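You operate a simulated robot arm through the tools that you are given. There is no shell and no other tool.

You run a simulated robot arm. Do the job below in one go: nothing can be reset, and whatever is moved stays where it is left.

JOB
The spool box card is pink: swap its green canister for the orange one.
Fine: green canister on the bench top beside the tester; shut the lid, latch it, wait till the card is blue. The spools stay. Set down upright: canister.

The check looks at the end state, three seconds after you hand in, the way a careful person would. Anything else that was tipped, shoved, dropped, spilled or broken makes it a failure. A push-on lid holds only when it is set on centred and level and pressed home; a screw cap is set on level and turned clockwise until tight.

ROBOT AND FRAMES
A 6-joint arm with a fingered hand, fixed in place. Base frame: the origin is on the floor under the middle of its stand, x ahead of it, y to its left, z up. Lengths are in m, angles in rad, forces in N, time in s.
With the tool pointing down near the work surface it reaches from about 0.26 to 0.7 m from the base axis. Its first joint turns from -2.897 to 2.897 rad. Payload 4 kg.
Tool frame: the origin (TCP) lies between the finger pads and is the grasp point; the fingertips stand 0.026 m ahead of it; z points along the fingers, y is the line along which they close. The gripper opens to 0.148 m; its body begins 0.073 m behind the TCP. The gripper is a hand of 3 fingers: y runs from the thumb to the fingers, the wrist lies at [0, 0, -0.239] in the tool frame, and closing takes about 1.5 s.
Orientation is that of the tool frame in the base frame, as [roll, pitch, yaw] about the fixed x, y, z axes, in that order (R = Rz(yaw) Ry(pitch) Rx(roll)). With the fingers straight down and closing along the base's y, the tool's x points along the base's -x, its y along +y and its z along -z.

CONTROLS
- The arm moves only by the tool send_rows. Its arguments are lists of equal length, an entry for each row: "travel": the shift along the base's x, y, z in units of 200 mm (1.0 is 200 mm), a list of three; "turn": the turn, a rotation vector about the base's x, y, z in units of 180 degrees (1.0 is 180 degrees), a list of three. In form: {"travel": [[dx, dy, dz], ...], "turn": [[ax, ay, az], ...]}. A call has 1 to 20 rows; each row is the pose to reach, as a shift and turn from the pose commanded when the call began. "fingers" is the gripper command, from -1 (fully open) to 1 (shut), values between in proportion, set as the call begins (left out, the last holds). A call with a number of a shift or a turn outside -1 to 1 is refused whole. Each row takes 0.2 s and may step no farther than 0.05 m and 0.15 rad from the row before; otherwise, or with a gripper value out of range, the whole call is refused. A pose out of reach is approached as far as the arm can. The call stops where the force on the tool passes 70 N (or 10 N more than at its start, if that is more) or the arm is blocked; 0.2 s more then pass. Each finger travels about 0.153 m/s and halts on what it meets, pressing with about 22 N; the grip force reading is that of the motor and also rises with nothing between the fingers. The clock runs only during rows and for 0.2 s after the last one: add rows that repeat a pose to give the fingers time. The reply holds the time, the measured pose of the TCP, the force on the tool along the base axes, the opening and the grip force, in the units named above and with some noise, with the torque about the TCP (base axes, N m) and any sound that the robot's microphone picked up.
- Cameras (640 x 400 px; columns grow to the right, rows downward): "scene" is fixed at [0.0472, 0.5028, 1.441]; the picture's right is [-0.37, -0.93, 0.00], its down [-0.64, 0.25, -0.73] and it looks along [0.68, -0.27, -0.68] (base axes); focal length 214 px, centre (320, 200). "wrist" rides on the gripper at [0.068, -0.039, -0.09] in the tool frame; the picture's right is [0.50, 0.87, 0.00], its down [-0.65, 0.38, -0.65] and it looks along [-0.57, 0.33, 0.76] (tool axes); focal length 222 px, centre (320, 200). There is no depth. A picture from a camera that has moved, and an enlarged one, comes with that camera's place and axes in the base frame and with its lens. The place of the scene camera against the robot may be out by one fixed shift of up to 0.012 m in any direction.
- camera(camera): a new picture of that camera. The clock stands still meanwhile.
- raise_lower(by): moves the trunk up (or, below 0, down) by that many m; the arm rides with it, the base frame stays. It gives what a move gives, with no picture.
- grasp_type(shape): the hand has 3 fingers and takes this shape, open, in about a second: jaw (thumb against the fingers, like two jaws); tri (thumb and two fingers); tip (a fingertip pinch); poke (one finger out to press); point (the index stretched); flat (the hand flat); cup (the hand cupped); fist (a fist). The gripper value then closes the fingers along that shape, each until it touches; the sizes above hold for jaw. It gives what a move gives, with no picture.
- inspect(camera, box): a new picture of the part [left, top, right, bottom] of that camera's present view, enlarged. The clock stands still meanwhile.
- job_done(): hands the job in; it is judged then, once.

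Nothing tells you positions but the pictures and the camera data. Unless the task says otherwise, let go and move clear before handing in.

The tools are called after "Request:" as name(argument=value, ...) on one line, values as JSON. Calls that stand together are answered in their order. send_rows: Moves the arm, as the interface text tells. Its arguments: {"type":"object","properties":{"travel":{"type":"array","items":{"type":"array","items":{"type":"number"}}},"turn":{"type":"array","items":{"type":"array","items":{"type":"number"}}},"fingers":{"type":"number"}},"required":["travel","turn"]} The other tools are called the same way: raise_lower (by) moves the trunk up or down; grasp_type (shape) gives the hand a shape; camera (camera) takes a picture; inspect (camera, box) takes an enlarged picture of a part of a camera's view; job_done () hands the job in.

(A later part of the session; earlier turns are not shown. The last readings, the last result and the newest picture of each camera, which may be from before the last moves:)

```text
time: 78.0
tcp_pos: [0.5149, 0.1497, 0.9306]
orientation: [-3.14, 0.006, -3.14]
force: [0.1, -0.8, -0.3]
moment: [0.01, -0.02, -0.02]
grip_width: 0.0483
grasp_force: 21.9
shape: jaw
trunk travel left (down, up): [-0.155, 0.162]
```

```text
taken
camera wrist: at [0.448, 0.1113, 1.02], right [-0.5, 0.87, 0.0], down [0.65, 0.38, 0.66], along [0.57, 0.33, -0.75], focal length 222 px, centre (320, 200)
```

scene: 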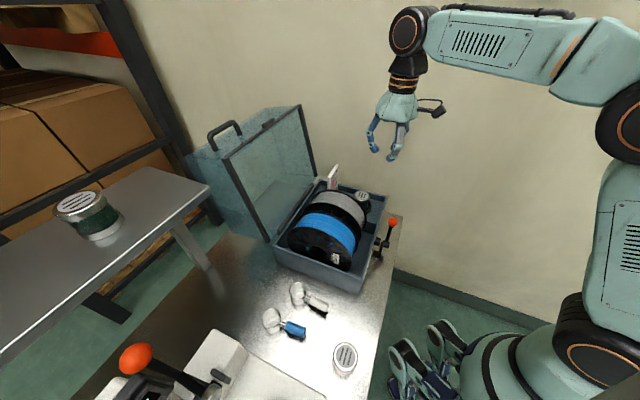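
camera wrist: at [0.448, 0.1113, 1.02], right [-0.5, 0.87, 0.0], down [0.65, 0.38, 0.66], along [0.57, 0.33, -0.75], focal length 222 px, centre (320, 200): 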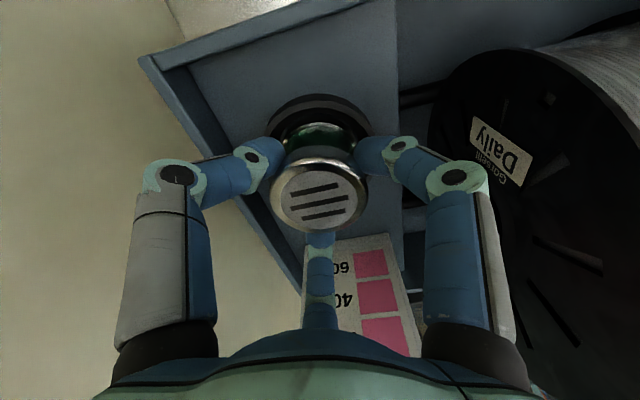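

Grip is solid at 48 mm with no side force. I lift straight up out of the ring.

Request:
send_rows(travel=[[0, 0, 0.05], [0, 0, 0.15], [0, 0, 0.3], [0, 0, 0.5], [0, 0, 0.7], [0, 0, 0.85]], turn=[[0, 0, 0], [0, 0, 0], [0, 0, 0], [0, 0, 0], [0, 0, 0], [0, 0, 0]])

Request:
camera(camera="wrist")

Request:
inspect(camera="scene", box=[310, 90, 430, 240])

```text
time: 79.4
tcp_pos: [0.5145, 0.1496, 1.1002]
orientation: [-3.139, 0.004, -3.139]
force: [-0.1, 0.6, -0.5]
moment: [-0.02, -0.02, 0.01]
grip_width: 0.0485
grasp_force: 21.7
shape: jaw
trunk travel left (down, up): [-0.155, 0.162]
```

```text
taken
camera wrist: at [0.4473, 0.1106, 1.1908], right [-0.5, 0.87, 0.0], down [0.65, 0.38, 0.66], along [0.57, 0.33, -0.75], focal length 222 px, centre (320, 200)
```

wrist: 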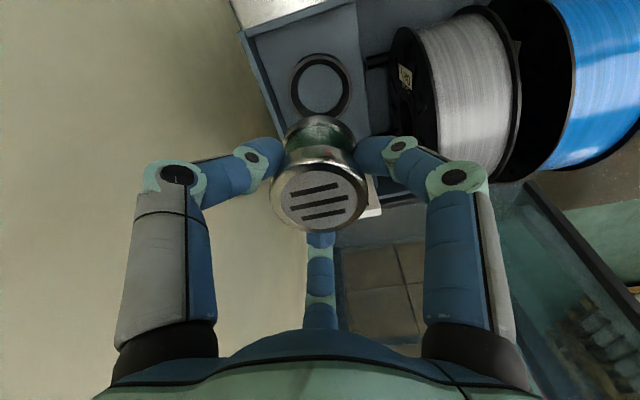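

```text
2.67 times, centred on (370, 165) of scene
camera zoom: at [0.0472, 0.5028, 1.441], right [-0.37, -0.93, 0.0], down [-0.64, 0.25, -0.73], along [0.68, -0.27, -0.68], focal length 572 px, centre (187, 293)
```

zoom: 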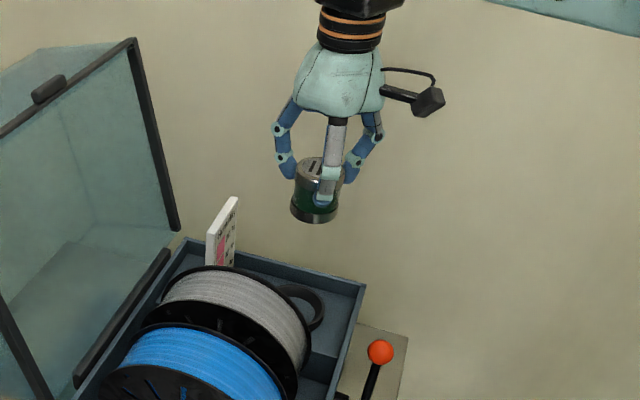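

The green canister is out and the ring socket is now visible. I'll measure the socket closely before moving on.

Request:
inspect(camera="wrist", box=[270, 40, 370, 130])

Request:
inspect(camera="wrist", box=[250, 100, 390, 240])

```text
4.44 times, centred on (320, 85) of wrist
camera zoom: at [0.4473, 0.1106, 1.1908], right [-0.5, 0.87, 0.0], down [0.65, 0.38, 0.66], along [0.57, 0.33, -0.75], focal length 987 px, centre (320, 711)
```

zoom: 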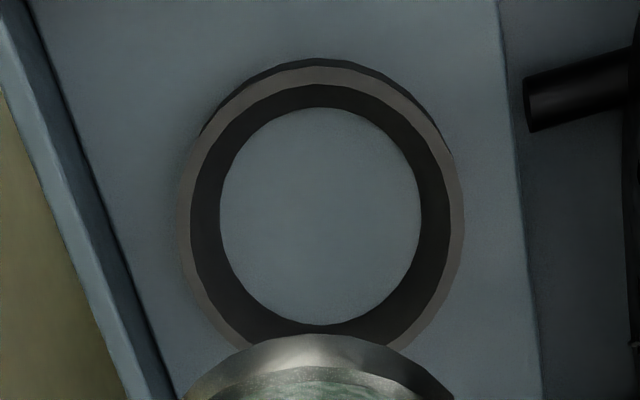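

```text
2.86 times, centred on (320, 170) of wrist
camera zoom: at [0.4473, 0.1106, 1.1908], right [-0.5, 0.87, 0.0], down [0.65, 0.38, 0.66], along [0.57, 0.33, -0.75], focal length 635 px, centre (320, 286)
```

zoom: 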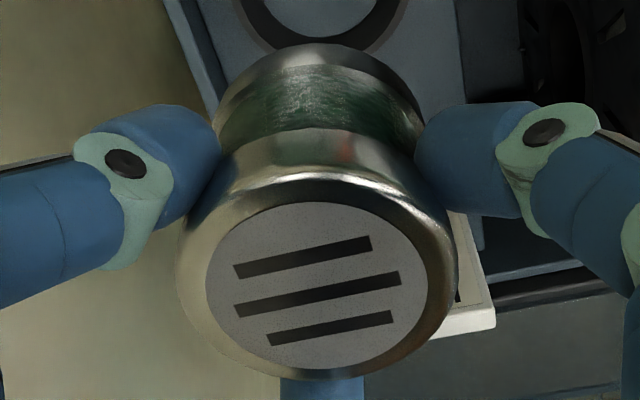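

The socket is a funnelled ring with a 61 mm floor, so the 54 mm canister seats easily at (0.470, −0.258). I carry the green one back in front of the box and over to the clear bench area.

Request:
send_rows(travel=[[-0.1, -0.1, 0.05], [-0.21, -0.21, 0.1], [-0.32, -0.32, 0.1], [-0.4243, -0.4243, 0.1]], turn=[[0, 0, 0.04], [0, 0, 0.08], [0, 0, 0.12], [0, 0, 0.16]])

Request:
send_rows(travel=[[-0.127, 0.127, 0], [-0.254, 0.254, 0], [-0.381, 0.381, 0], [-0.508, 0.508, 0], [-0.636, 0.636, 0]], turn=[[0, 0, 0.03], [0, 0, 0.06], [0, 0, 0.09], [0, 0, 0.09], [0, 0, 0.09]])

Request:
send_rows(travel=[[-0.1, 0.15, -0.1], [-0.2, 0.3, -0.25], [-0.3, 0.45, -0.4], [-0.4, 0.6, -0.55], [-0.5056, 0.753, -0.7], [-0.5056, 0.753, -0.85], [-0.5056, 0.753, -0.95]], turn=[[0, 0, 0], [0, 0, 0], [0, 0, 0], [0, 0, 0], [0, 0, 0], [0, 0, 0], [0, 0, 0]])

Request:
camera(camera="wrist")

Request:
camera(camera="scene")

```text
time: 80.4
tcp_pos: [0.4296, 0.0636, 1.122]
orientation: [-3.139, 0.004, -2.636]
force: [-0.7, 0.2, -1.8]
moment: [0.0, 0.01, -0.01]
grip_width: 0.0482
grasp_force: 21.5
shape: jaw
trunk travel left (down, up): [-0.155, 0.162]
```

```text
time: 81.6
tcp_pos: [0.3014, 0.1925, 1.1205]
orientation: [-3.139, 0.004, -2.353]
force: [-0.6, -0.3, -1.8]
moment: [-0.01, 0.04, -0.01]
grip_width: 0.0484
grasp_force: 22.1
shape: jaw
trunk travel left (down, up): [-0.155, 0.162]
```

```text
time: 83.2
tcp_pos: [0.2046, 0.3413, 0.9364]
orientation: [3.139, 0.02, -2.362]
force: [-0.4, 0.7, -0.8]
moment: [-0.01, 0.04, 0.0]
grip_width: 0.0481
grasp_force: 22.2
shape: jaw
trunk travel left (down, up): [-0.155, 0.162]
```

```text
taken
camera wrist: at [0.183, 0.2653, 1.0251], right [-0.96, 0.26, -0.01], down [0.19, 0.72, 0.67], along [0.18, 0.64, -0.75], focal length 222 px, centre (320, 200)
```

wrist: 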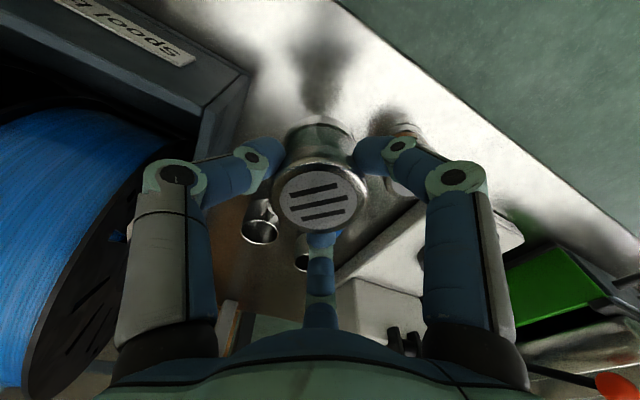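

```text
taken
```

scene: 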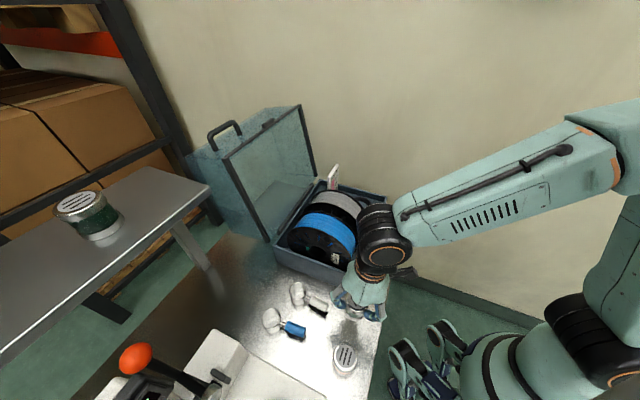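

The hand is above the clear spot at (0.386, 0.097), about 10 cm from the orange canister. I lower the green canister toward the bench and feel for contact in small steps.

Request:
send_rows(travel=[[0, 0, -0.1], [0, 0, -0.2], [0, 0, -0.3], [0, 0, -0.3]], turn=[[0, 0, 0], [0, 0, 0], [0, 0, 0], [0, 0, 0]])

Request:
send_rows(travel=[[0, 0, -0.02], [0, 0, -0.02]], turn=[[0, 0, 0], [0, 0, 0]])

Request:
inspect(camera="scene", box=[300, 250, 420, 390])

Request:
camera(camera="wrist")

```text
time: 84.2
tcp_pos: [0.2022, 0.3424, 0.8741]
orientation: [3.142, 0.009, -2.355]
force: [0.0, -0.6, -0.6]
moment: [0.0, 0.03, 0.01]
grip_width: 0.048
grasp_force: 22.3
shape: jaw
trunk travel left (down, up): [-0.155, 0.162]
```

```text
time: 84.8
tcp_pos: [0.2021, 0.342, 0.8695]
orientation: [3.141, 0.008, -2.356]
force: [-0.3, 1.1, -0.8]
moment: [-0.02, 0.05, -0.02]
grip_width: 0.0483
grasp_force: 22.1
shape: jaw
trunk travel left (down, up): [-0.155, 0.162]
```

```text
2.86 times, centred on (360, 320) of scene
camera zoom: at [0.0472, 0.5028, 1.441], right [-0.37, -0.93, 0.0], down [-0.64, 0.25, -0.73], along [0.68, -0.27, -0.68], focal length 613 px, centre (206, -143)
```

zoom: 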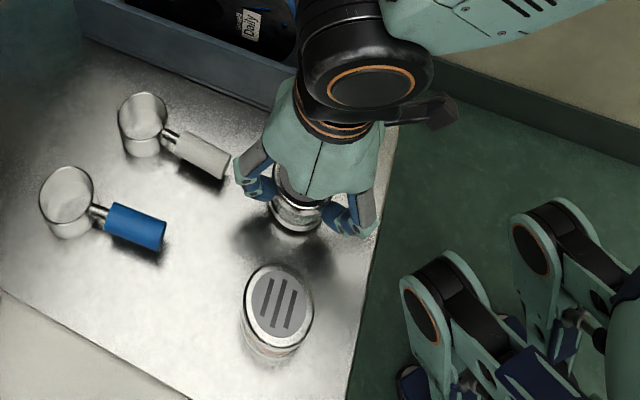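

```text
taken
camera wrist: at [0.182, 0.2659, 0.9584], right [-0.97, 0.26, 0.0], down [0.19, 0.73, 0.66], along [0.17, 0.64, -0.75], focal length 222 px, centre (320, 200)
```

wrist: 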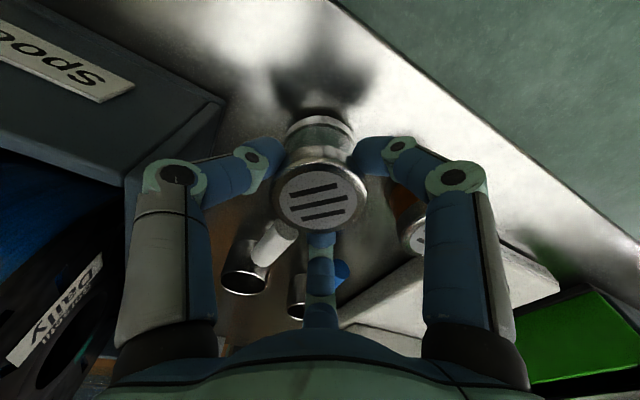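

Request:
send_rows(travel=[[0, 0, -0.02], [0, 0, -0.02]], turn=[[0, 0, 0], [0, 0, 0]])

Request:
send_rows(travel=[[0, 0, -0.015], [0, 0, -0.015]], turn=[[0, 0, 0], [0, 0, 0]])

Request:
send_rows(travel=[[0, 0, -0.015], [0, 0, -0.015]], turn=[[0, 0, 0], [0, 0, 0]])

```text
time: 85.4
tcp_pos: [0.2021, 0.3422, 0.8639]
orientation: [3.14, 0.006, -2.355]
force: [0.1, 0.2, -1.7]
moment: [0.0, 0.03, 0.0]
grip_width: 0.0482
grasp_force: 22.3
shape: jaw
trunk travel left (down, up): [-0.155, 0.162]
```

```text
time: 86.0
tcp_pos: [0.2014, 0.3426, 0.8612]
orientation: [-3.141, 0.005, -2.355]
force: [-0.2, 0.1, -1.7]
moment: [0.01, 0.02, -0.02]
grip_width: 0.0481
grasp_force: 22.1
shape: jaw
trunk travel left (down, up): [-0.155, 0.162]
```

```text
time: 86.6
tcp_pos: [0.2015, 0.3416, 0.8597]
orientation: [-3.141, 0.009, -2.355]
force: [-2.7, -1.2, 17.2]
moment: [-0.04, 0.01, -0.02]
grip_width: 0.0486
grasp_force: 21.9
shape: jaw
trunk travel left (down, up): [-0.155, 0.162]
```

Contact came at TCP z = 0.860 (17 N). I ease off a millimetre and open the fingers a little to release it.

Request:
send_rows(travel=[[0, 0, 0.006], [0, 0, 0.006]], turn=[[0, 0, 0], [0, 0, 0]])

Request:
send_rows(travel=[[0, 0, 0], [0, 0, 0], [0, 0, 0], [0, 0, 0]], turn=[[0, 0, 0], [0, 0, 0], [0, 0, 0], [0, 0, 0]], fingers=0.1)

Request:
camera(camera="wrist")

Request:
inspect(camera="scene", box=[300, 250, 420, 390])

```text
time: 87.2
tcp_pos: [0.203, 0.3416, 0.8588]
orientation: [-3.139, 0.008, -2.354]
force: [-3.2, -0.8, 9.4]
moment: [-0.04, 0.04, -0.02]
grip_width: 0.0484
grasp_force: 22.2
shape: jaw
trunk travel left (down, up): [-0.155, 0.162]
```

```text
time: 88.2
tcp_pos: [0.2021, 0.3421, 0.8585]
orientation: [-3.14, 0.005, -2.357]
force: [-9.2, 3.9, -3.2]
moment: [0.01, -0.15, -0.25]
grip_width: 0.0631
grasp_force: 0.1
shape: jaw
trunk travel left (down, up): [-0.155, 0.162]
```

```text
taken
camera wrist: at [0.1822, 0.2668, 0.948], right [-0.97, 0.26, 0.0], down [0.19, 0.73, 0.66], along [0.17, 0.63, -0.75], focal length 222 px, centre (320, 200)
```

wrist: 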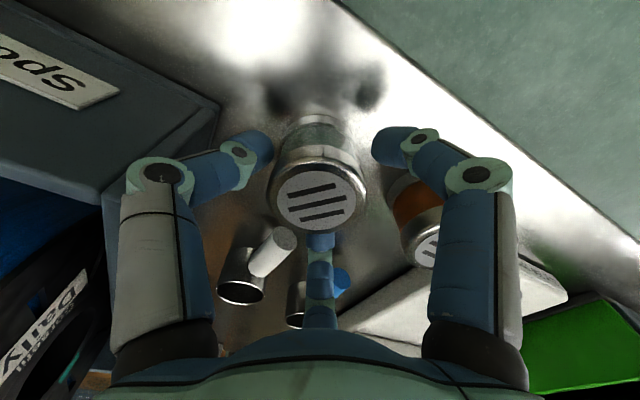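

```text
2.86 times, centred on (360, 320) of scene
camera zoom: at [0.0472, 0.5028, 1.441], right [-0.37, -0.93, 0.0], down [-0.64, 0.25, -0.73], along [0.68, -0.27, -0.68], focal length 613 px, centre (206, -143)
```

zoom: 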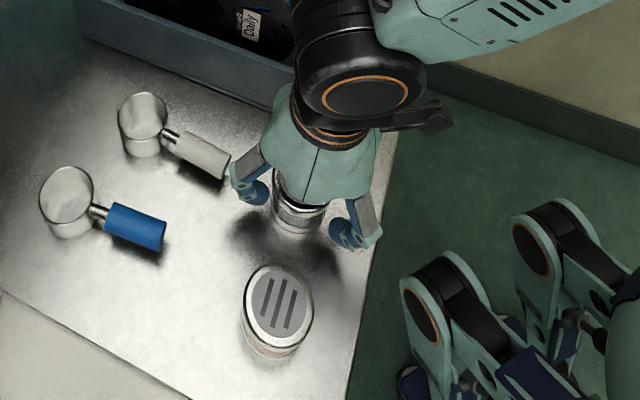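

The thumb's knuckle is pressing lightly on the box wall (about 9 N sideways), so I narrow the fingers a little to relieve it before rising.

Request:
send_rows(travel=[[0, 0, 0], [0, 0, 0], [0, 0, 0]], turn=[[0, 0, 0], [0, 0, 0], [0, 0, 0]], fingers=0.2)

Request:
inspect(camera="wrist", box=[100, 80, 540, 280])

```text
time: 89.0
tcp_pos: [0.2022, 0.3426, 0.8589]
orientation: [-3.14, 0.004, -2.356]
force: [-5.6, -0.4, 1.4]
moment: [-0.1, -0.26, -0.23]
grip_width: 0.0583
grasp_force: 0.1
shape: jaw
trunk travel left (down, up): [-0.155, 0.162]
```

```text
1.45 times, centred on (320, 180) of wrist
camera zoom: at [0.1826, 0.2665, 0.9482], right [-0.97, 0.26, 0.0], down [0.19, 0.73, 0.66], along [0.17, 0.63, -0.75], focal length 323 px, centre (320, 229)
```

zoom: 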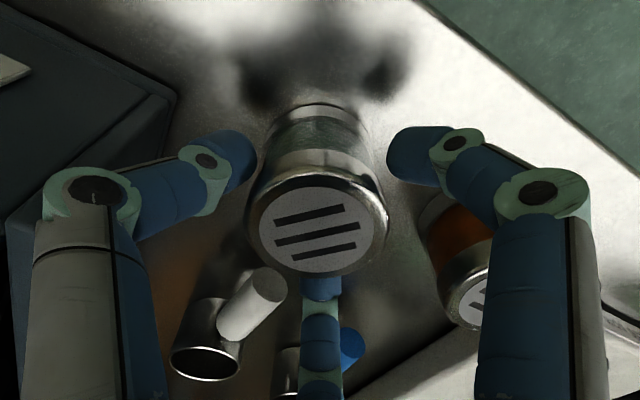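

Request:
send_rows(travel=[[-0.004, 0.004, 0.01], [-0.006, 0.006, 0.03], [-0.006, 0.006, 0.06]], turn=[[0, 0, 0], [0, 0, 0], [0, 0, 0]])

Request:
inspect(camera="wrist", box=[100, 80, 540, 280])

Request:
inspect(camera="scene", box=[260, 230, 420, 390])

```text
time: 89.8
tcp_pos: [0.2046, 0.3399, 0.8697]
orientation: [-3.14, 0.003, -2.362]
force: [0.4, 1.0, 0.0]
moment: [-0.01, -0.03, 0.0]
grip_width: 0.0596
grasp_force: 0.0
shape: jaw
trunk travel left (down, up): [-0.155, 0.162]
```

```text
1.45 times, centred on (320, 180) of wrist
camera zoom: at [0.1839, 0.2645, 0.9595], right [-0.96, 0.27, 0.0], down [0.2, 0.73, 0.66], along [0.18, 0.63, -0.76], focal length 323 px, centre (320, 229)
```

zoom: 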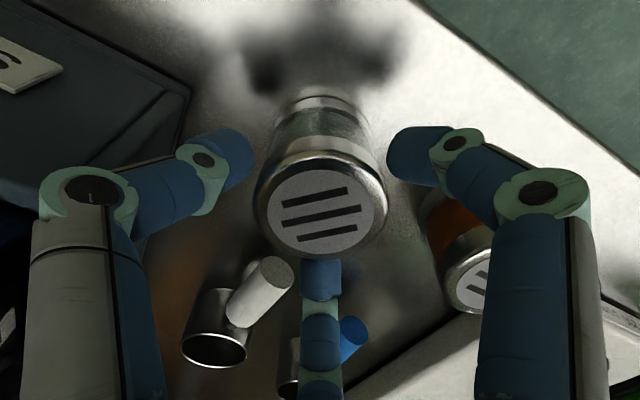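

```text
2.50 times, centred on (340, 310) of scene
camera zoom: at [0.0472, 0.5028, 1.441], right [-0.37, -0.93, 0.0], down [-0.64, 0.25, -0.73], along [0.68, -0.27, -0.68], focal length 536 px, centre (270, -75)
```

zoom: 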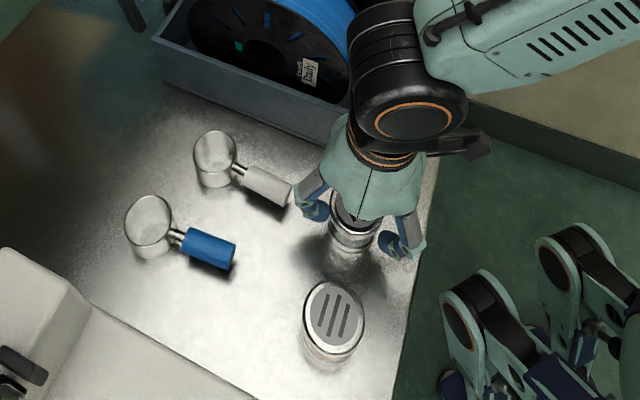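

The green canister now stands upright on the bench with no forces on the hand. I rise, turn the hand and look at the orange canister from above.

Request:
send_rows(travel=[[0, 0, 0.1], [0, 0, 0.3], [0, 0, 0.5], [0, 0, 0.7]], turn=[[0, 0, 0], [0, 0, 0], [0, 0, 0], [0, 0, 0]])

Request:
send_rows(travel=[[-0.03, 0.03, 0], [-0.07, 0.07, 0], [-0.12, 0.11, 0], [-0.17, 0.15, 0], [-0.23, 0.2, 0], [-0.29, 0.25, 0], [-0.35, 0.31, 0], [-0.36, 0.32, 0]], turn=[[0, 0, -0.042], [0, 0, -0.084], [0, 0, -0.126], [0, 0, -0.168], [0, 0, -0.21], [0, 0, -0.252], [0, 0, -0.294], [0, 0, -0.333]], fingers=0.1)

Request:
camera(camera="wrist")

Request:
inspect(camera="scene", box=[240, 230, 440, 390])

```text
time: 90.8
tcp_pos: [0.202, 0.3429, 1.0119]
orientation: [-3.141, 0.007, -2.353]
force: [-0.2, 0.5, 0.5]
moment: [0.01, -0.01, 0.06]
grip_width: 0.0591
grasp_force: 0.0
shape: jaw
trunk travel left (down, up): [-0.155, 0.162]
```

```text
time: 92.8
tcp_pos: [0.1402, 0.3974, 1.0612]
orientation: [3.029, 0.005, 2.851]
force: [-0.1, 0.2, -0.3]
moment: [0.0, 0.0, -0.01]
grip_width: 0.0662
grasp_force: 0.0
shape: jaw
trunk travel left (down, up): [-0.155, 0.162]
stopped in row 8: the arm was blocked; the commanded pose is now the measured one
```

```text
taken
camera wrist: at [0.0612, 0.3698, 1.1452], right [-0.23, 0.97, 0.09], down [0.71, 0.1, 0.7], along [0.66, 0.23, -0.71], focal length 222 px, centre (320, 200)
```

wrist: 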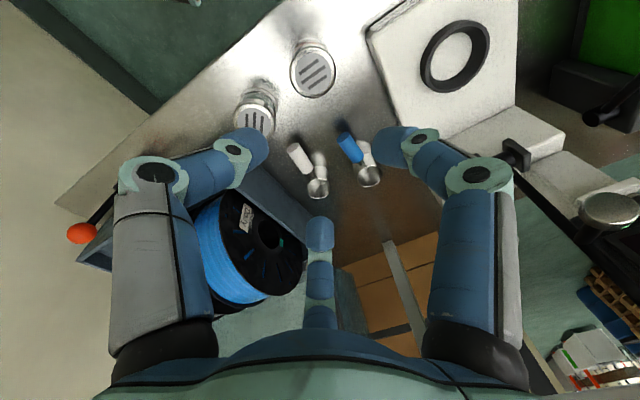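

```text
2.50 times, centred on (340, 310) of scene
camera zoom: at [0.0472, 0.5028, 1.441], right [-0.37, -0.93, 0.0], down [-0.64, 0.25, -0.73], along [0.68, -0.27, -0.68], focal length 536 px, centre (270, -75)
```

zoom: 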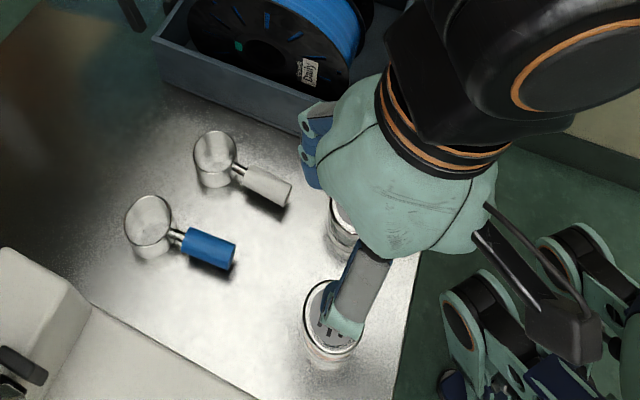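

Request:
camera(camera="scene")

```text
taken
```

scene: 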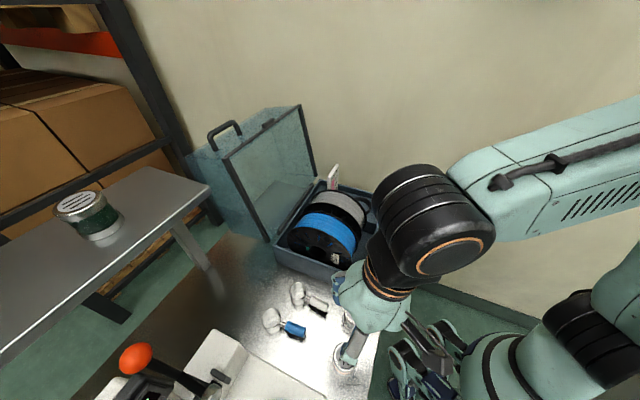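

Request:
send_rows(travel=[[0, 0, -0.05], [0, 0, -0.1], [0, 0, -0.15]], turn=[[-0.0115, 0.0034, 0], [-0.023, 0.0068, 0], [-0.0343, 0.0102, 0]])

Request:
camera(camera="wrist")

```text
time: 93.8
tcp_pos: [0.1477, 0.3897, 1.0651]
orientation: [3.061, 0.006, 2.828]
force: [0.3, 0.2, -0.1]
moment: [0.06, -0.03, 0.04]
grip_width: 0.0666
grasp_force: 0.0
shape: jaw
trunk travel left (down, up): [-0.155, 0.162]
stopped in row 3: the arm was blocked; the commanded pose is now the measured one
```

```text
taken
camera wrist: at [0.0695, 0.3675, 1.1512], right [-0.21, 0.98, 0.07], down [0.72, 0.11, 0.69], along [0.66, 0.19, -0.72], focal length 222 px, centre (320, 200)
```

wrist: 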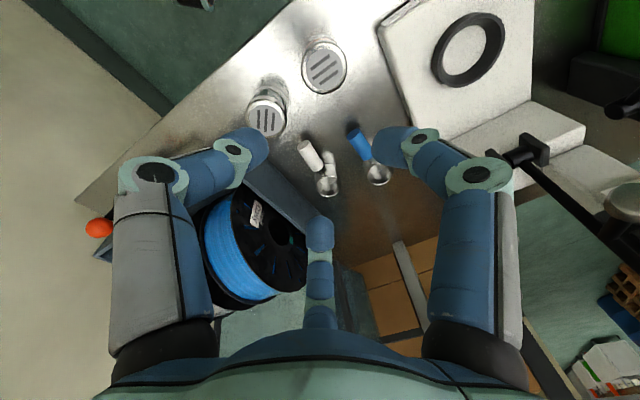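

The arm itself is catching on something near the trunk at this height, not the hand. I'll move back the way I came, then raise the trunk so the arm works lower relative to its own frame.

Request:
send_rows(travel=[[0.1, -0.08, 0], [0.2, -0.16, 0], [0.3, -0.24, 0]], turn=[[0, 0, 0], [0, 0, 0], [0, 0, 0]])

Request:
camera(camera="scene")

```text
time: 94.6
tcp_pos: [0.2059, 0.3436, 1.0642]
orientation: [3.066, 0.007, 2.835]
force: [0.2, -0.2, 0.2]
moment: [0.04, 0.0, 0.03]
grip_width: 0.0663
grasp_force: 0.0
shape: jaw
trunk travel left (down, up): [-0.155, 0.162]
```

```text
taken
```

scene: 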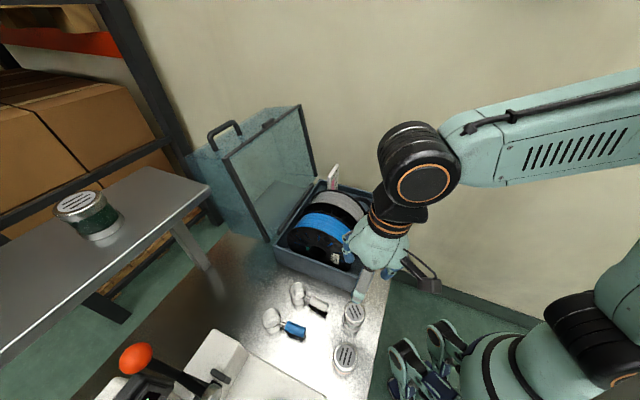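

Request:
send_rows(travel=[[0.02, -0.02, -0.05], [0.04, -0.04, -0.1]], turn=[[-0.0115, 0.0036, 0], [-0.0229, 0.0073, 0]])

Request:
raise_lower(by=0.14)

Request:
send_rows(travel=[[0, 0, -0.2], [0, 0, -0.4], [0, 0, -0.6], [0, 0, -0.75]], turn=[[0, 0, 0], [0, 0, 0], [0, 0, 0], [0, 0, 0]])

Request:
camera(camera="scene")

Request:
camera(camera="wrist")

```text
time: 95.2
tcp_pos: [0.2144, 0.3351, 1.0432]
orientation: [-3.14, 0.005, 2.835]
force: [0.1, 0.1, -0.4]
moment: [0.0, -0.01, 0.02]
grip_width: 0.0662
grasp_force: 0.1
shape: jaw
trunk travel left (down, up): [-0.155, 0.162]
```

```text
time: 96.8
tcp_pos: [0.2133, 0.3376, 1.1833]
orientation: [3.14, 0.006, 2.835]
force: [0.0, 0.2, -0.1]
moment: [-0.02, 0.05, 0.04]
grip_width: 0.0663
grasp_force: 0.1
shape: jaw
trunk travel left (down, up): [-0.295, 0.022]
```

```text
time: 97.8
tcp_pos: [0.2136, 0.3362, 1.0329]
orientation: [3.14, 0.008, 2.835]
force: [-1.0, 0.1, -0.2]
moment: [-0.01, -0.01, 0.0]
grip_width: 0.0662
grasp_force: 0.1
shape: jaw
trunk travel left (down, up): [-0.295, 0.022]
```

```text
taken
```

scene: 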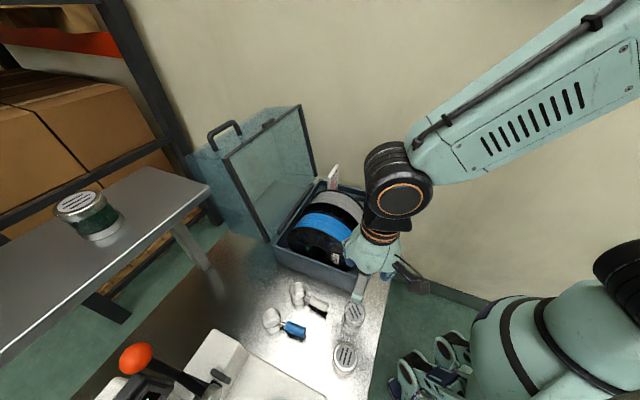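

```text
taken
camera wrist: at [0.1378, 0.3189, 1.1226], right [-0.21, 0.98, 0.0], down [0.73, 0.16, 0.66], along [0.64, 0.14, -0.75], focal length 222 px, centre (320, 200)
```

wrist: 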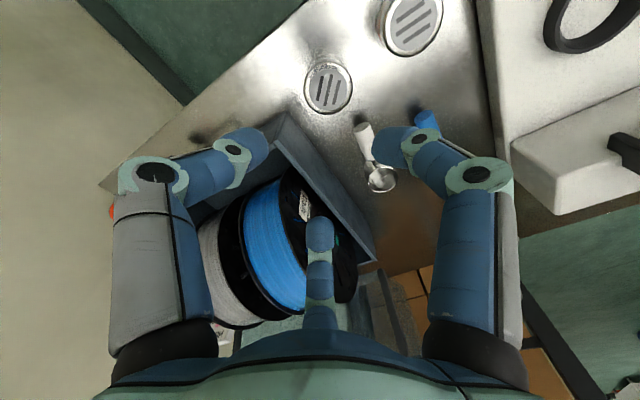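

The orange canister measures at (0.380, 0.195), top z ≈ 0.855, same as the green. I move over it, checking that the arm is no longer obstructed.

Request:
send_rows(travel=[[-0.1, 0.085, -0.05], [-0.2, 0.17, -0.1], [-0.31, 0.26, -0.15], [-0.415, 0.351, -0.25]], turn=[[0, 0, 0], [0, 0, 0], [0, 0, 0], [0, 0, 0]], fingers=0.1)

Request:
camera(camera="wrist")

Request:
inspect(camera="scene", box=[240, 230, 440, 390])

```text
time: 98.8
tcp_pos: [0.1269, 0.4053, 0.9812]
orientation: [-3.137, 0.005, 2.837]
force: [-0.6, 0.3, -0.4]
moment: [0.01, 0.01, 0.01]
grip_width: 0.0664
grasp_force: 0.0
shape: jaw
trunk travel left (down, up): [-0.295, 0.022]
```

```text
taken
camera wrist: at [0.0517, 0.3889, 1.0701], right [-0.22, 0.98, -0.01], down [0.74, 0.17, 0.66], along [0.64, 0.14, -0.75], focal length 222 px, centre (320, 200)
```

wrist: 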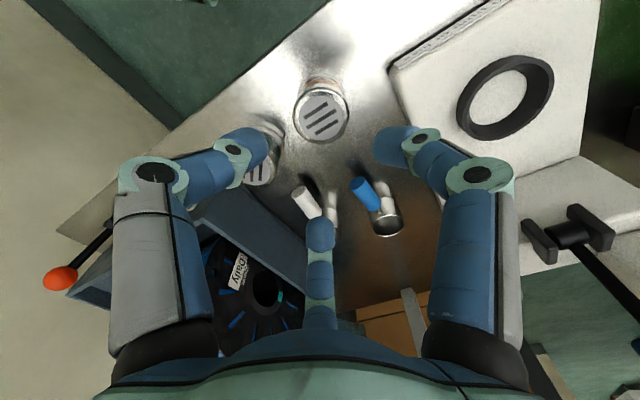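

```text
2.50 times, centred on (340, 310) of scene
camera zoom: at [0.0472, 0.5028, 1.441], right [-0.37, -0.93, 0.0], down [-0.64, 0.25, -0.73], along [0.68, -0.27, -0.68], focal length 536 px, centre (270, -75)
```

zoom: 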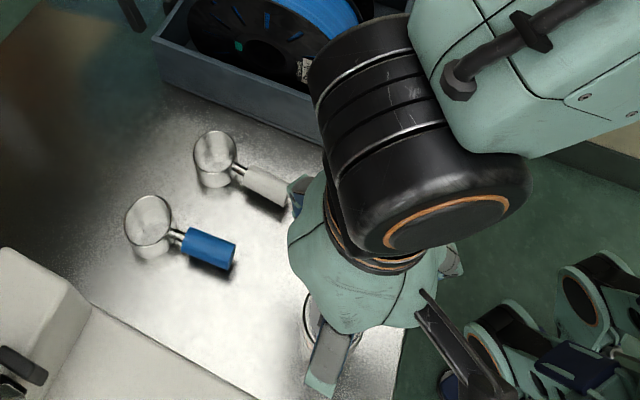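

No obstruction now, and the canister is centred within a few millimetres. I centre and descend to the same relative grip height.

Request:
send_rows(travel=[[0.01, 0.005, -0.12], [0.02, 0.009, -0.28], [0.02, 0.009, -0.45], [0.02, 0.009, -0.6075]], turn=[[0, 0, 0], [0, 0, 0], [0, 0, 0], [0, 0, 0]])

Request:
camera(camera="wrist")

Request:
inspect(camera="scene", box=[240, 230, 440, 390])

```text
time: 99.8
tcp_pos: [0.136, 0.4095, 0.8618]
orientation: [-3.142, 0.005, 2.836]
force: [-0.2, -0.9, -0.3]
moment: [0.01, -0.03, 0.02]
grip_width: 0.0666
grasp_force: 0.1
shape: jaw
trunk travel left (down, up): [-0.295, 0.022]
```

```text
taken
camera wrist: at [0.0596, 0.3921, 0.9515], right [-0.22, 0.98, 0.0], down [0.74, 0.16, 0.66], along [0.64, 0.14, -0.75], focal length 222 px, centre (320, 200)
```

wrist: 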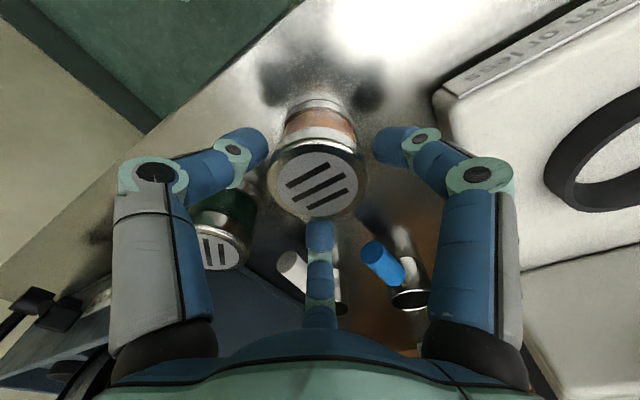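

```text
2.50 times, centred on (340, 310) of scene
camera zoom: at [0.0472, 0.5028, 1.441], right [-0.37, -0.93, 0.0], down [-0.64, 0.25, -0.73], along [0.68, -0.27, -0.68], focal length 536 px, centre (270, -75)
```

zoom: 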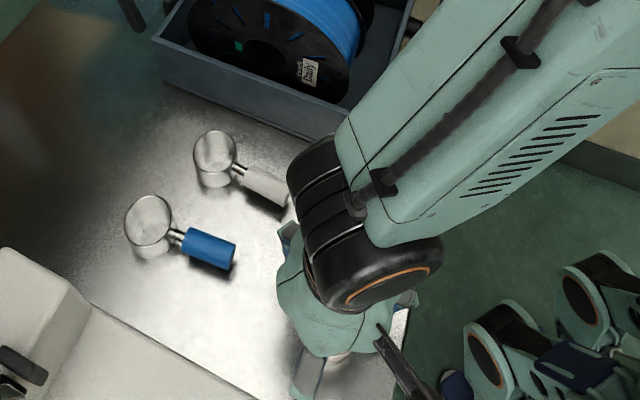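

Request:
send_rows(travel=[[-0.0166, -0.008, -0.01], [-0.0166, -0.008, -0.01]], turn=[[0, 0, 0], [0, 0, 0]])

Request:
send_rows(travel=[[0, 0, 0], [0, 0, 0], [0, 0, 0], [0, 0, 0], [0, 0, 0]], turn=[[0, 0, 0], [0, 0, 0], [0, 0, 0], [0, 0, 0], [0, 0, 0]], fingers=1.0)

Request:
camera(camera="wrist")

```text
time: 100.5
tcp_pos: [0.1313, 0.4074, 0.8609]
orientation: [-3.141, 0.005, 2.837]
force: [0.6, 0.7, 0.0]
moment: [-0.03, -0.02, 0.01]
grip_width: 0.0664
grasp_force: 0.1
shape: jaw
trunk travel left (down, up): [-0.295, 0.022]
```

```text
time: 101.7
tcp_pos: [0.132, 0.4069, 0.8585]
orientation: [3.141, 0.006, 2.834]
force: [-0.3, -0.2, -1.2]
moment: [0.02, -0.02, -0.01]
grip_width: 0.0491
grasp_force: 22.3
shape: jaw
trunk travel left (down, up): [-0.295, 0.022]
```

```text
taken
camera wrist: at [0.0557, 0.3905, 0.9496], right [-0.22, 0.98, 0.0], down [0.74, 0.16, 0.66], along [0.64, 0.14, -0.75], focal length 222 px, centre (320, 200)
```

wrist: 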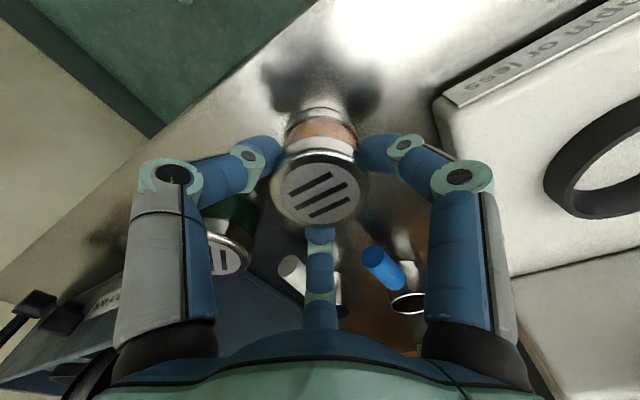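

The orange canister is held at 49 mm. I lift it and carry it in front of the box around to the socket side, keeping clear of the spools and latch lever.

Request:
send_rows(travel=[[0, 0, 0.08], [-0.02, -0.02, 0.25], [-0.06, -0.06, 0.45], [-0.1, -0.1, 0.65], [-0.1414, -0.1414, 0.85], [-0.1414, -0.1414, 1.0]], turn=[[0, 0, 0], [0, 0, 0], [0, 0, 0], [0, 0, 0], [0, 0, 0], [0, 0, 0]])

Request:
send_rows(travel=[[0.165, -0.165, 0], [0.33, -0.33, 0], [0.495, -0.495, 0], [0.66, -0.66, 0], [0.825, -0.825, 0], [0.99, -0.99, 0]], turn=[[0, 0, 0.016], [0, 0, 0.032], [0, 0, 0.048], [0, 0, 0.064], [0, 0, 0.08], [0, 0, 0.098]])

Request:
send_rows(travel=[[0.16, -0.145, 0], [0.32, -0.29, 0], [0.48, -0.435, 0], [0.6445, -0.5775, 0]], turn=[[0, 0, 0], [0, 0, 0], [0, 0, 0], [0, 0, 0]])

Request:
camera(camera="scene")

Request:
camera(camera="wrist")

```text
time: 103.0
tcp_pos: [0.1025, 0.3769, 1.0584]
orientation: [-3.134, 0.006, 2.836]
force: [0.1, -0.2, -0.8]
moment: [-0.01, 0.01, 0.01]
grip_width: 0.0489
grasp_force: 21.9
shape: jaw
trunk travel left (down, up): [-0.295, 0.022]
```

```text
time: 104.5
tcp_pos: [0.3038, 0.1799, 1.0606]
orientation: [-3.14, 0.006, -3.139]
force: [-0.2, 0.3, -0.7]
moment: [-0.03, 0.05, -0.01]
grip_width: 0.049
grasp_force: 22.7
shape: jaw
trunk travel left (down, up): [-0.295, 0.022]
```

```text
time: 105.5
tcp_pos: [0.433, 0.0642, 1.0598]
orientation: [-3.142, 0.006, -3.14]
force: [-0.3, -0.2, -1.1]
moment: [0.03, 0.0, 0.02]
grip_width: 0.049
grasp_force: 22.2
shape: jaw
trunk travel left (down, up): [-0.295, 0.022]
```

```text
taken
```

scene: 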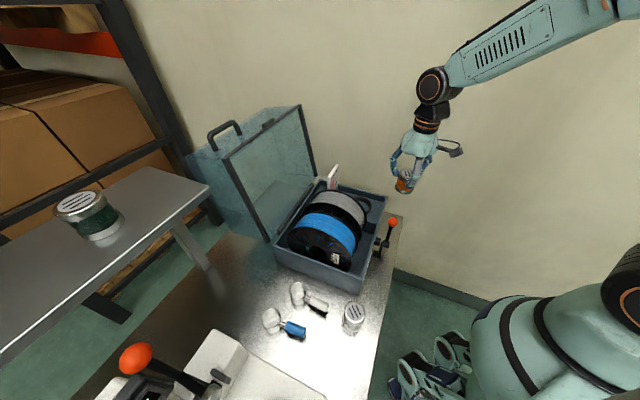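

```text
taken
camera wrist: at [0.3648, 0.0253, 1.1496], right [-0.5, 0.87, 0.0], down [0.65, 0.38, 0.66], along [0.57, 0.33, -0.75], focal length 222 px, centre (320, 200)
```

wrist: 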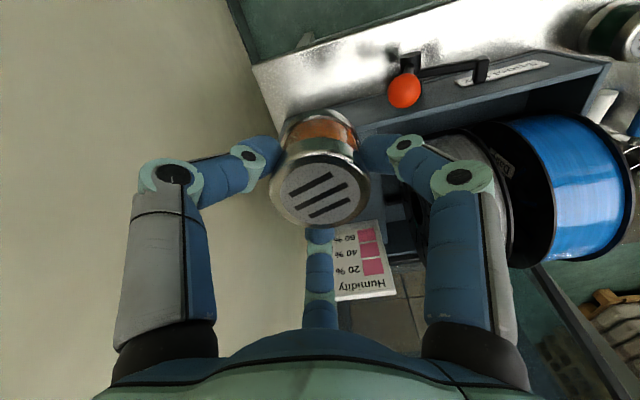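

Request:
send_rows(travel=[[0.1, 0.103, 0], [0.21, 0.215, 0], [0.32, 0.328, 0], [0.4165, 0.4275, 0], [0.4165, 0.4275, 0]], turn=[[0, 0, 0], [0, 0, 0], [0, 0, 0], [0, 0, 0], [0, 0, 0]])

Request:
camera(camera="wrist")

Request:
inspect(camera="wrist", box=[260, 40, 380, 240])

Request:
inspect(camera="scene", box=[310, 110, 430, 240])

```text
time: 106.7
tcp_pos: [0.5122, 0.15, 1.0606]
orientation: [-3.14, 0.004, -3.139]
force: [-0.1, -0.4, -2.4]
moment: [0.01, -0.02, -0.01]
grip_width: 0.0487
grasp_force: 22.4
shape: jaw
trunk travel left (down, up): [-0.295, 0.022]
```

```text
taken
camera wrist: at [0.4456, 0.1104, 1.1488], right [-0.5, 0.87, 0.0], down [0.65, 0.38, 0.66], along [0.57, 0.33, -0.75], focal length 222 px, centre (320, 200)
```

wrist: 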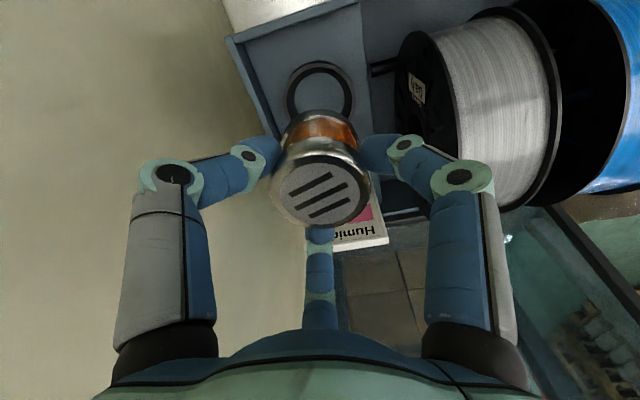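

```text
2.00 times, centred on (320, 140) of wrist
camera zoom: at [0.4456, 0.1104, 1.1488], right [-0.5, 0.87, 0.0], down [0.65, 0.38, 0.66], along [0.57, 0.33, -0.75], focal length 444 px, centre (320, 320)
```

zoom: 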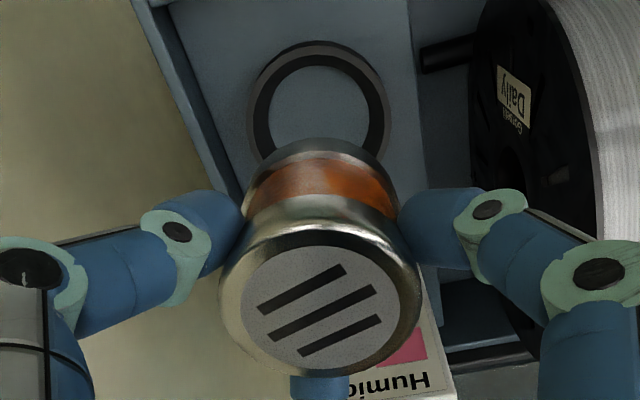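

```text
3.08 times, centred on (370, 175) of scene
camera zoom: at [0.0472, 0.5028, 1.441], right [-0.37, -0.93, 0.0], down [-0.64, 0.25, -0.73], along [0.68, -0.27, -0.68], focal length 660 px, centre (166, 277)
```

zoom: 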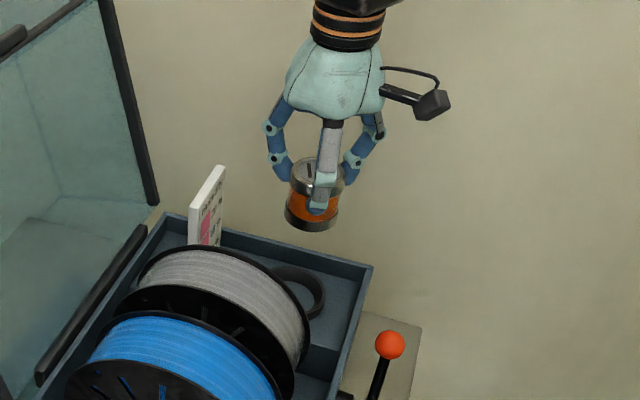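

The canister is lined up with the ring. I make a 2 mm correction and descend to just above the socket.

Request:
send_rows(travel=[[0.012, 0.003, -0.12], [0.012, 0.003, -0.26], [0.012, 0.003, -0.4], [0.012, 0.003, -0.5], [0.012, 0.003, -0.555], [0.012, 0.003, -0.555]], turn=[[0, 0, 0], [0, 0, 0], [0, 0, 0], [0, 0, 0], [0, 0, 0], [0, 0, 0]])

Request:
inspect(camera="wrist", box=[230, 60, 410, 240])

Request:
inspect(camera="scene", box=[320, 140, 420, 240])

```text
time: 108.0
tcp_pos: [0.5146, 0.1508, 0.9481]
orientation: [-3.141, 0.004, -3.14]
force: [-0.2, 0.4, -1.2]
moment: [-0.04, 0.04, 0.0]
grip_width: 0.0491
grasp_force: 22.5
shape: jaw
trunk travel left (down, up): [-0.295, 0.022]
```

```text
2.22 times, centred on (320, 150) of wrist
camera zoom: at [0.4481, 0.112, 1.0376], right [-0.5, 0.87, 0.0], down [0.65, 0.38, 0.66], along [0.57, 0.33, -0.75], focal length 494 px, centre (320, 311)
```

zoom: 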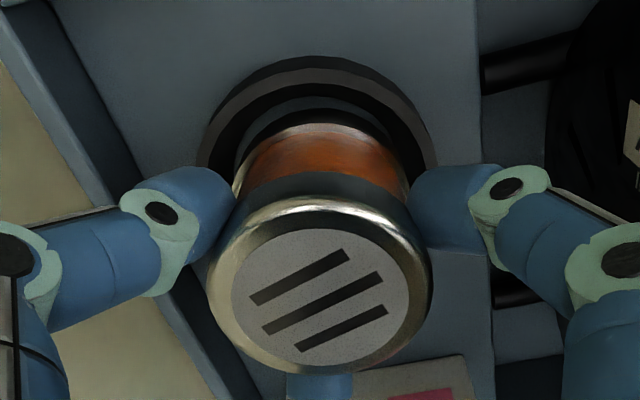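

```text
4.00 times, centred on (370, 190) of scene
camera zoom: at [0.0472, 0.5028, 1.441], right [-0.37, -0.93, 0.0], down [-0.64, 0.25, -0.73], along [0.68, -0.27, -0.68], focal length 858 px, centre (120, 240)
```

zoom: 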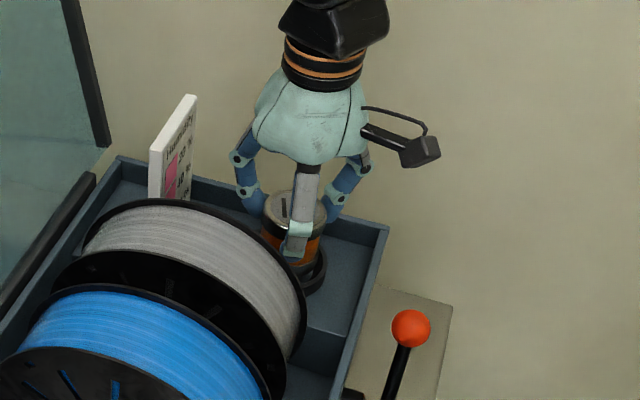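

Request:
send_rows(travel=[[0, 0, -0.03], [0, 0, -0.055], [0, 0, -0.055]], turn=[[0, 0, 0], [0, 0, 0], [0, 0, 0]])

Request:
send_rows(travel=[[0, 0, -0.015], [0, 0, -0.015]], turn=[[0, 0, 0], [0, 0, 0]])

Request:
send_rows(travel=[[0, 0, -0.012], [0, 0, -0.012]], turn=[[0, 0, 0], [0, 0, 0]])

```text
time: 108.8
tcp_pos: [0.5166, 0.1499, 0.9379]
orientation: [3.141, 0.004, -3.139]
force: [0.3, 0.4, -1.7]
moment: [-0.01, 0.01, 0.01]
grip_width: 0.0492
grasp_force: 22.5
shape: jaw
trunk travel left (down, up): [-0.295, 0.022]
```

```text
time: 109.5
tcp_pos: [0.5164, 0.151, 0.9337]
orientation: [3.141, 0.006, -3.139]
force: [3.0, -0.2, 2.5]
moment: [0.0, -0.08, 0.01]
grip_width: 0.0489
grasp_force: 22.1
shape: jaw
trunk travel left (down, up): [-0.295, 0.022]
```

```text
time: 110.0
tcp_pos: [0.5164, 0.1505, 0.9315]
orientation: [-3.141, 0.006, -3.14]
force: [3.7, 0.8, 0.3]
moment: [0.04, -0.16, 0.03]
grip_width: 0.0489
grasp_force: 22.0
shape: jaw
trunk travel left (down, up): [-0.295, 0.022]
```

Request:
send_rows(travel=[[0.004, 0, -0.008], [0.004, 0, -0.012]], turn=[[0, 0, 0], [0, 0, 0]])

Request:
inspect(camera="wrist", box=[230, 60, 410, 240])

```text
time: 110.7
tcp_pos: [0.5173, 0.1512, 0.9297]
orientation: [3.141, 0.004, -3.14]
force: [1.6, 0.0, 0.8]
moment: [-0.04, -0.02, 0.04]
grip_width: 0.049
grasp_force: 22.1
shape: jaw
trunk travel left (down, up): [-0.295, 0.022]
```

```text
2.22 times, centred on (320, 150) of wrist
camera zoom: at [0.4498, 0.1123, 1.0192], right [-0.5, 0.87, 0.0], down [0.65, 0.38, 0.66], along [0.57, 0.33, -0.75], focal length 494 px, centre (320, 311)
```

zoom: 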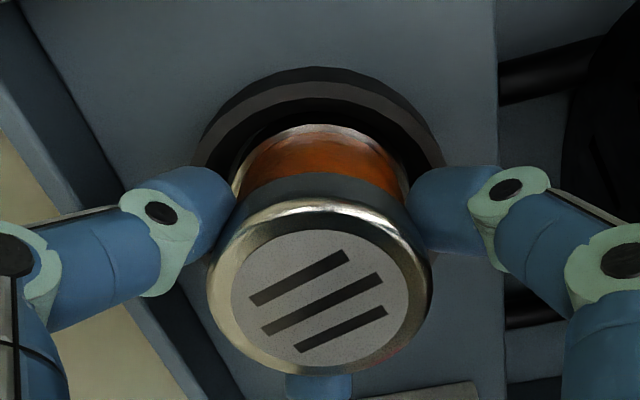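

Request:
send_rows(travel=[[0, 0, -0.01], [0, 0, -0.01]], turn=[[0, 0, 0], [0, 0, 0]])

Request:
send_rows(travel=[[0, 0, -0.01], [0, 0, -0.01]], turn=[[0, 0, 0], [0, 0, 0]])

```text
time: 111.2
tcp_pos: [0.5172, 0.1513, 0.9297]
orientation: [3.141, 0.009, -3.14]
force: [2.9, 1.3, 13.5]
moment: [-0.03, 0.0, 0.0]
grip_width: 0.0492
grasp_force: 22.3
shape: jaw
trunk travel left (down, up): [-0.295, 0.022]
```

```text
time: 111.8
tcp_pos: [0.516, 0.1522, 0.9259]
orientation: [3.141, 0.011, -3.14]
force: [4.8, -1.3, 29.3]
moment: [-0.13, -0.08, 0.1]
grip_width: 0.0499
grasp_force: 21.4
shape: jaw
trunk travel left (down, up): [-0.295, 0.022]
```

The canister is firmly seated on the socket floor. I ease the pressure and open the fingers.

Request:
send_rows(travel=[[0, 0, 0.01], [0, 0, 0.018]], turn=[[0, 0, 0], [0, 0, 0]])

Request:
send_rows(travel=[[0, 0, 0], [0, 0, 0], [0, 0, 0], [0, 0, 0]], turn=[[0, 0, 0], [0, 0, 0], [0, 0, 0], [0, 0, 0]], fingers=0.13)

Request:
inspect(camera="wrist", box=[230, 60, 410, 240])

```text
time: 112.5
tcp_pos: [0.5158, 0.1509, 0.9283]
orientation: [3.141, 0.005, -3.141]
force: [8.4, -0.7, 14.9]
moment: [-0.05, -0.21, 0.11]
grip_width: 0.05
grasp_force: 22.1
shape: jaw
trunk travel left (down, up): [-0.295, 0.022]
```

```text
time: 113.5
tcp_pos: [0.5164, 0.151, 0.9284]
orientation: [3.142, 0.005, -3.14]
force: [-0.5, -0.7, 0.7]
moment: [0.02, 0.0, 0.0]
grip_width: 0.0641
grasp_force: 0.0
shape: jaw
trunk travel left (down, up): [-0.295, 0.022]
```

```text
2.22 times, centred on (320, 150) of wrist
camera zoom: at [0.4493, 0.1125, 1.0181], right [-0.5, 0.87, 0.0], down [0.65, 0.38, 0.66], along [0.57, 0.33, -0.75], focal length 494 px, centre (320, 311)
```

zoom: 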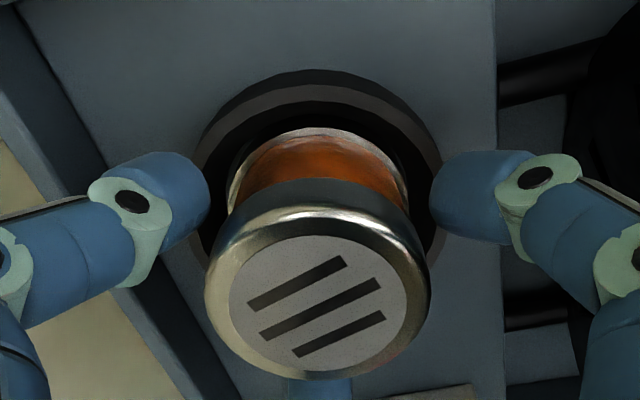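

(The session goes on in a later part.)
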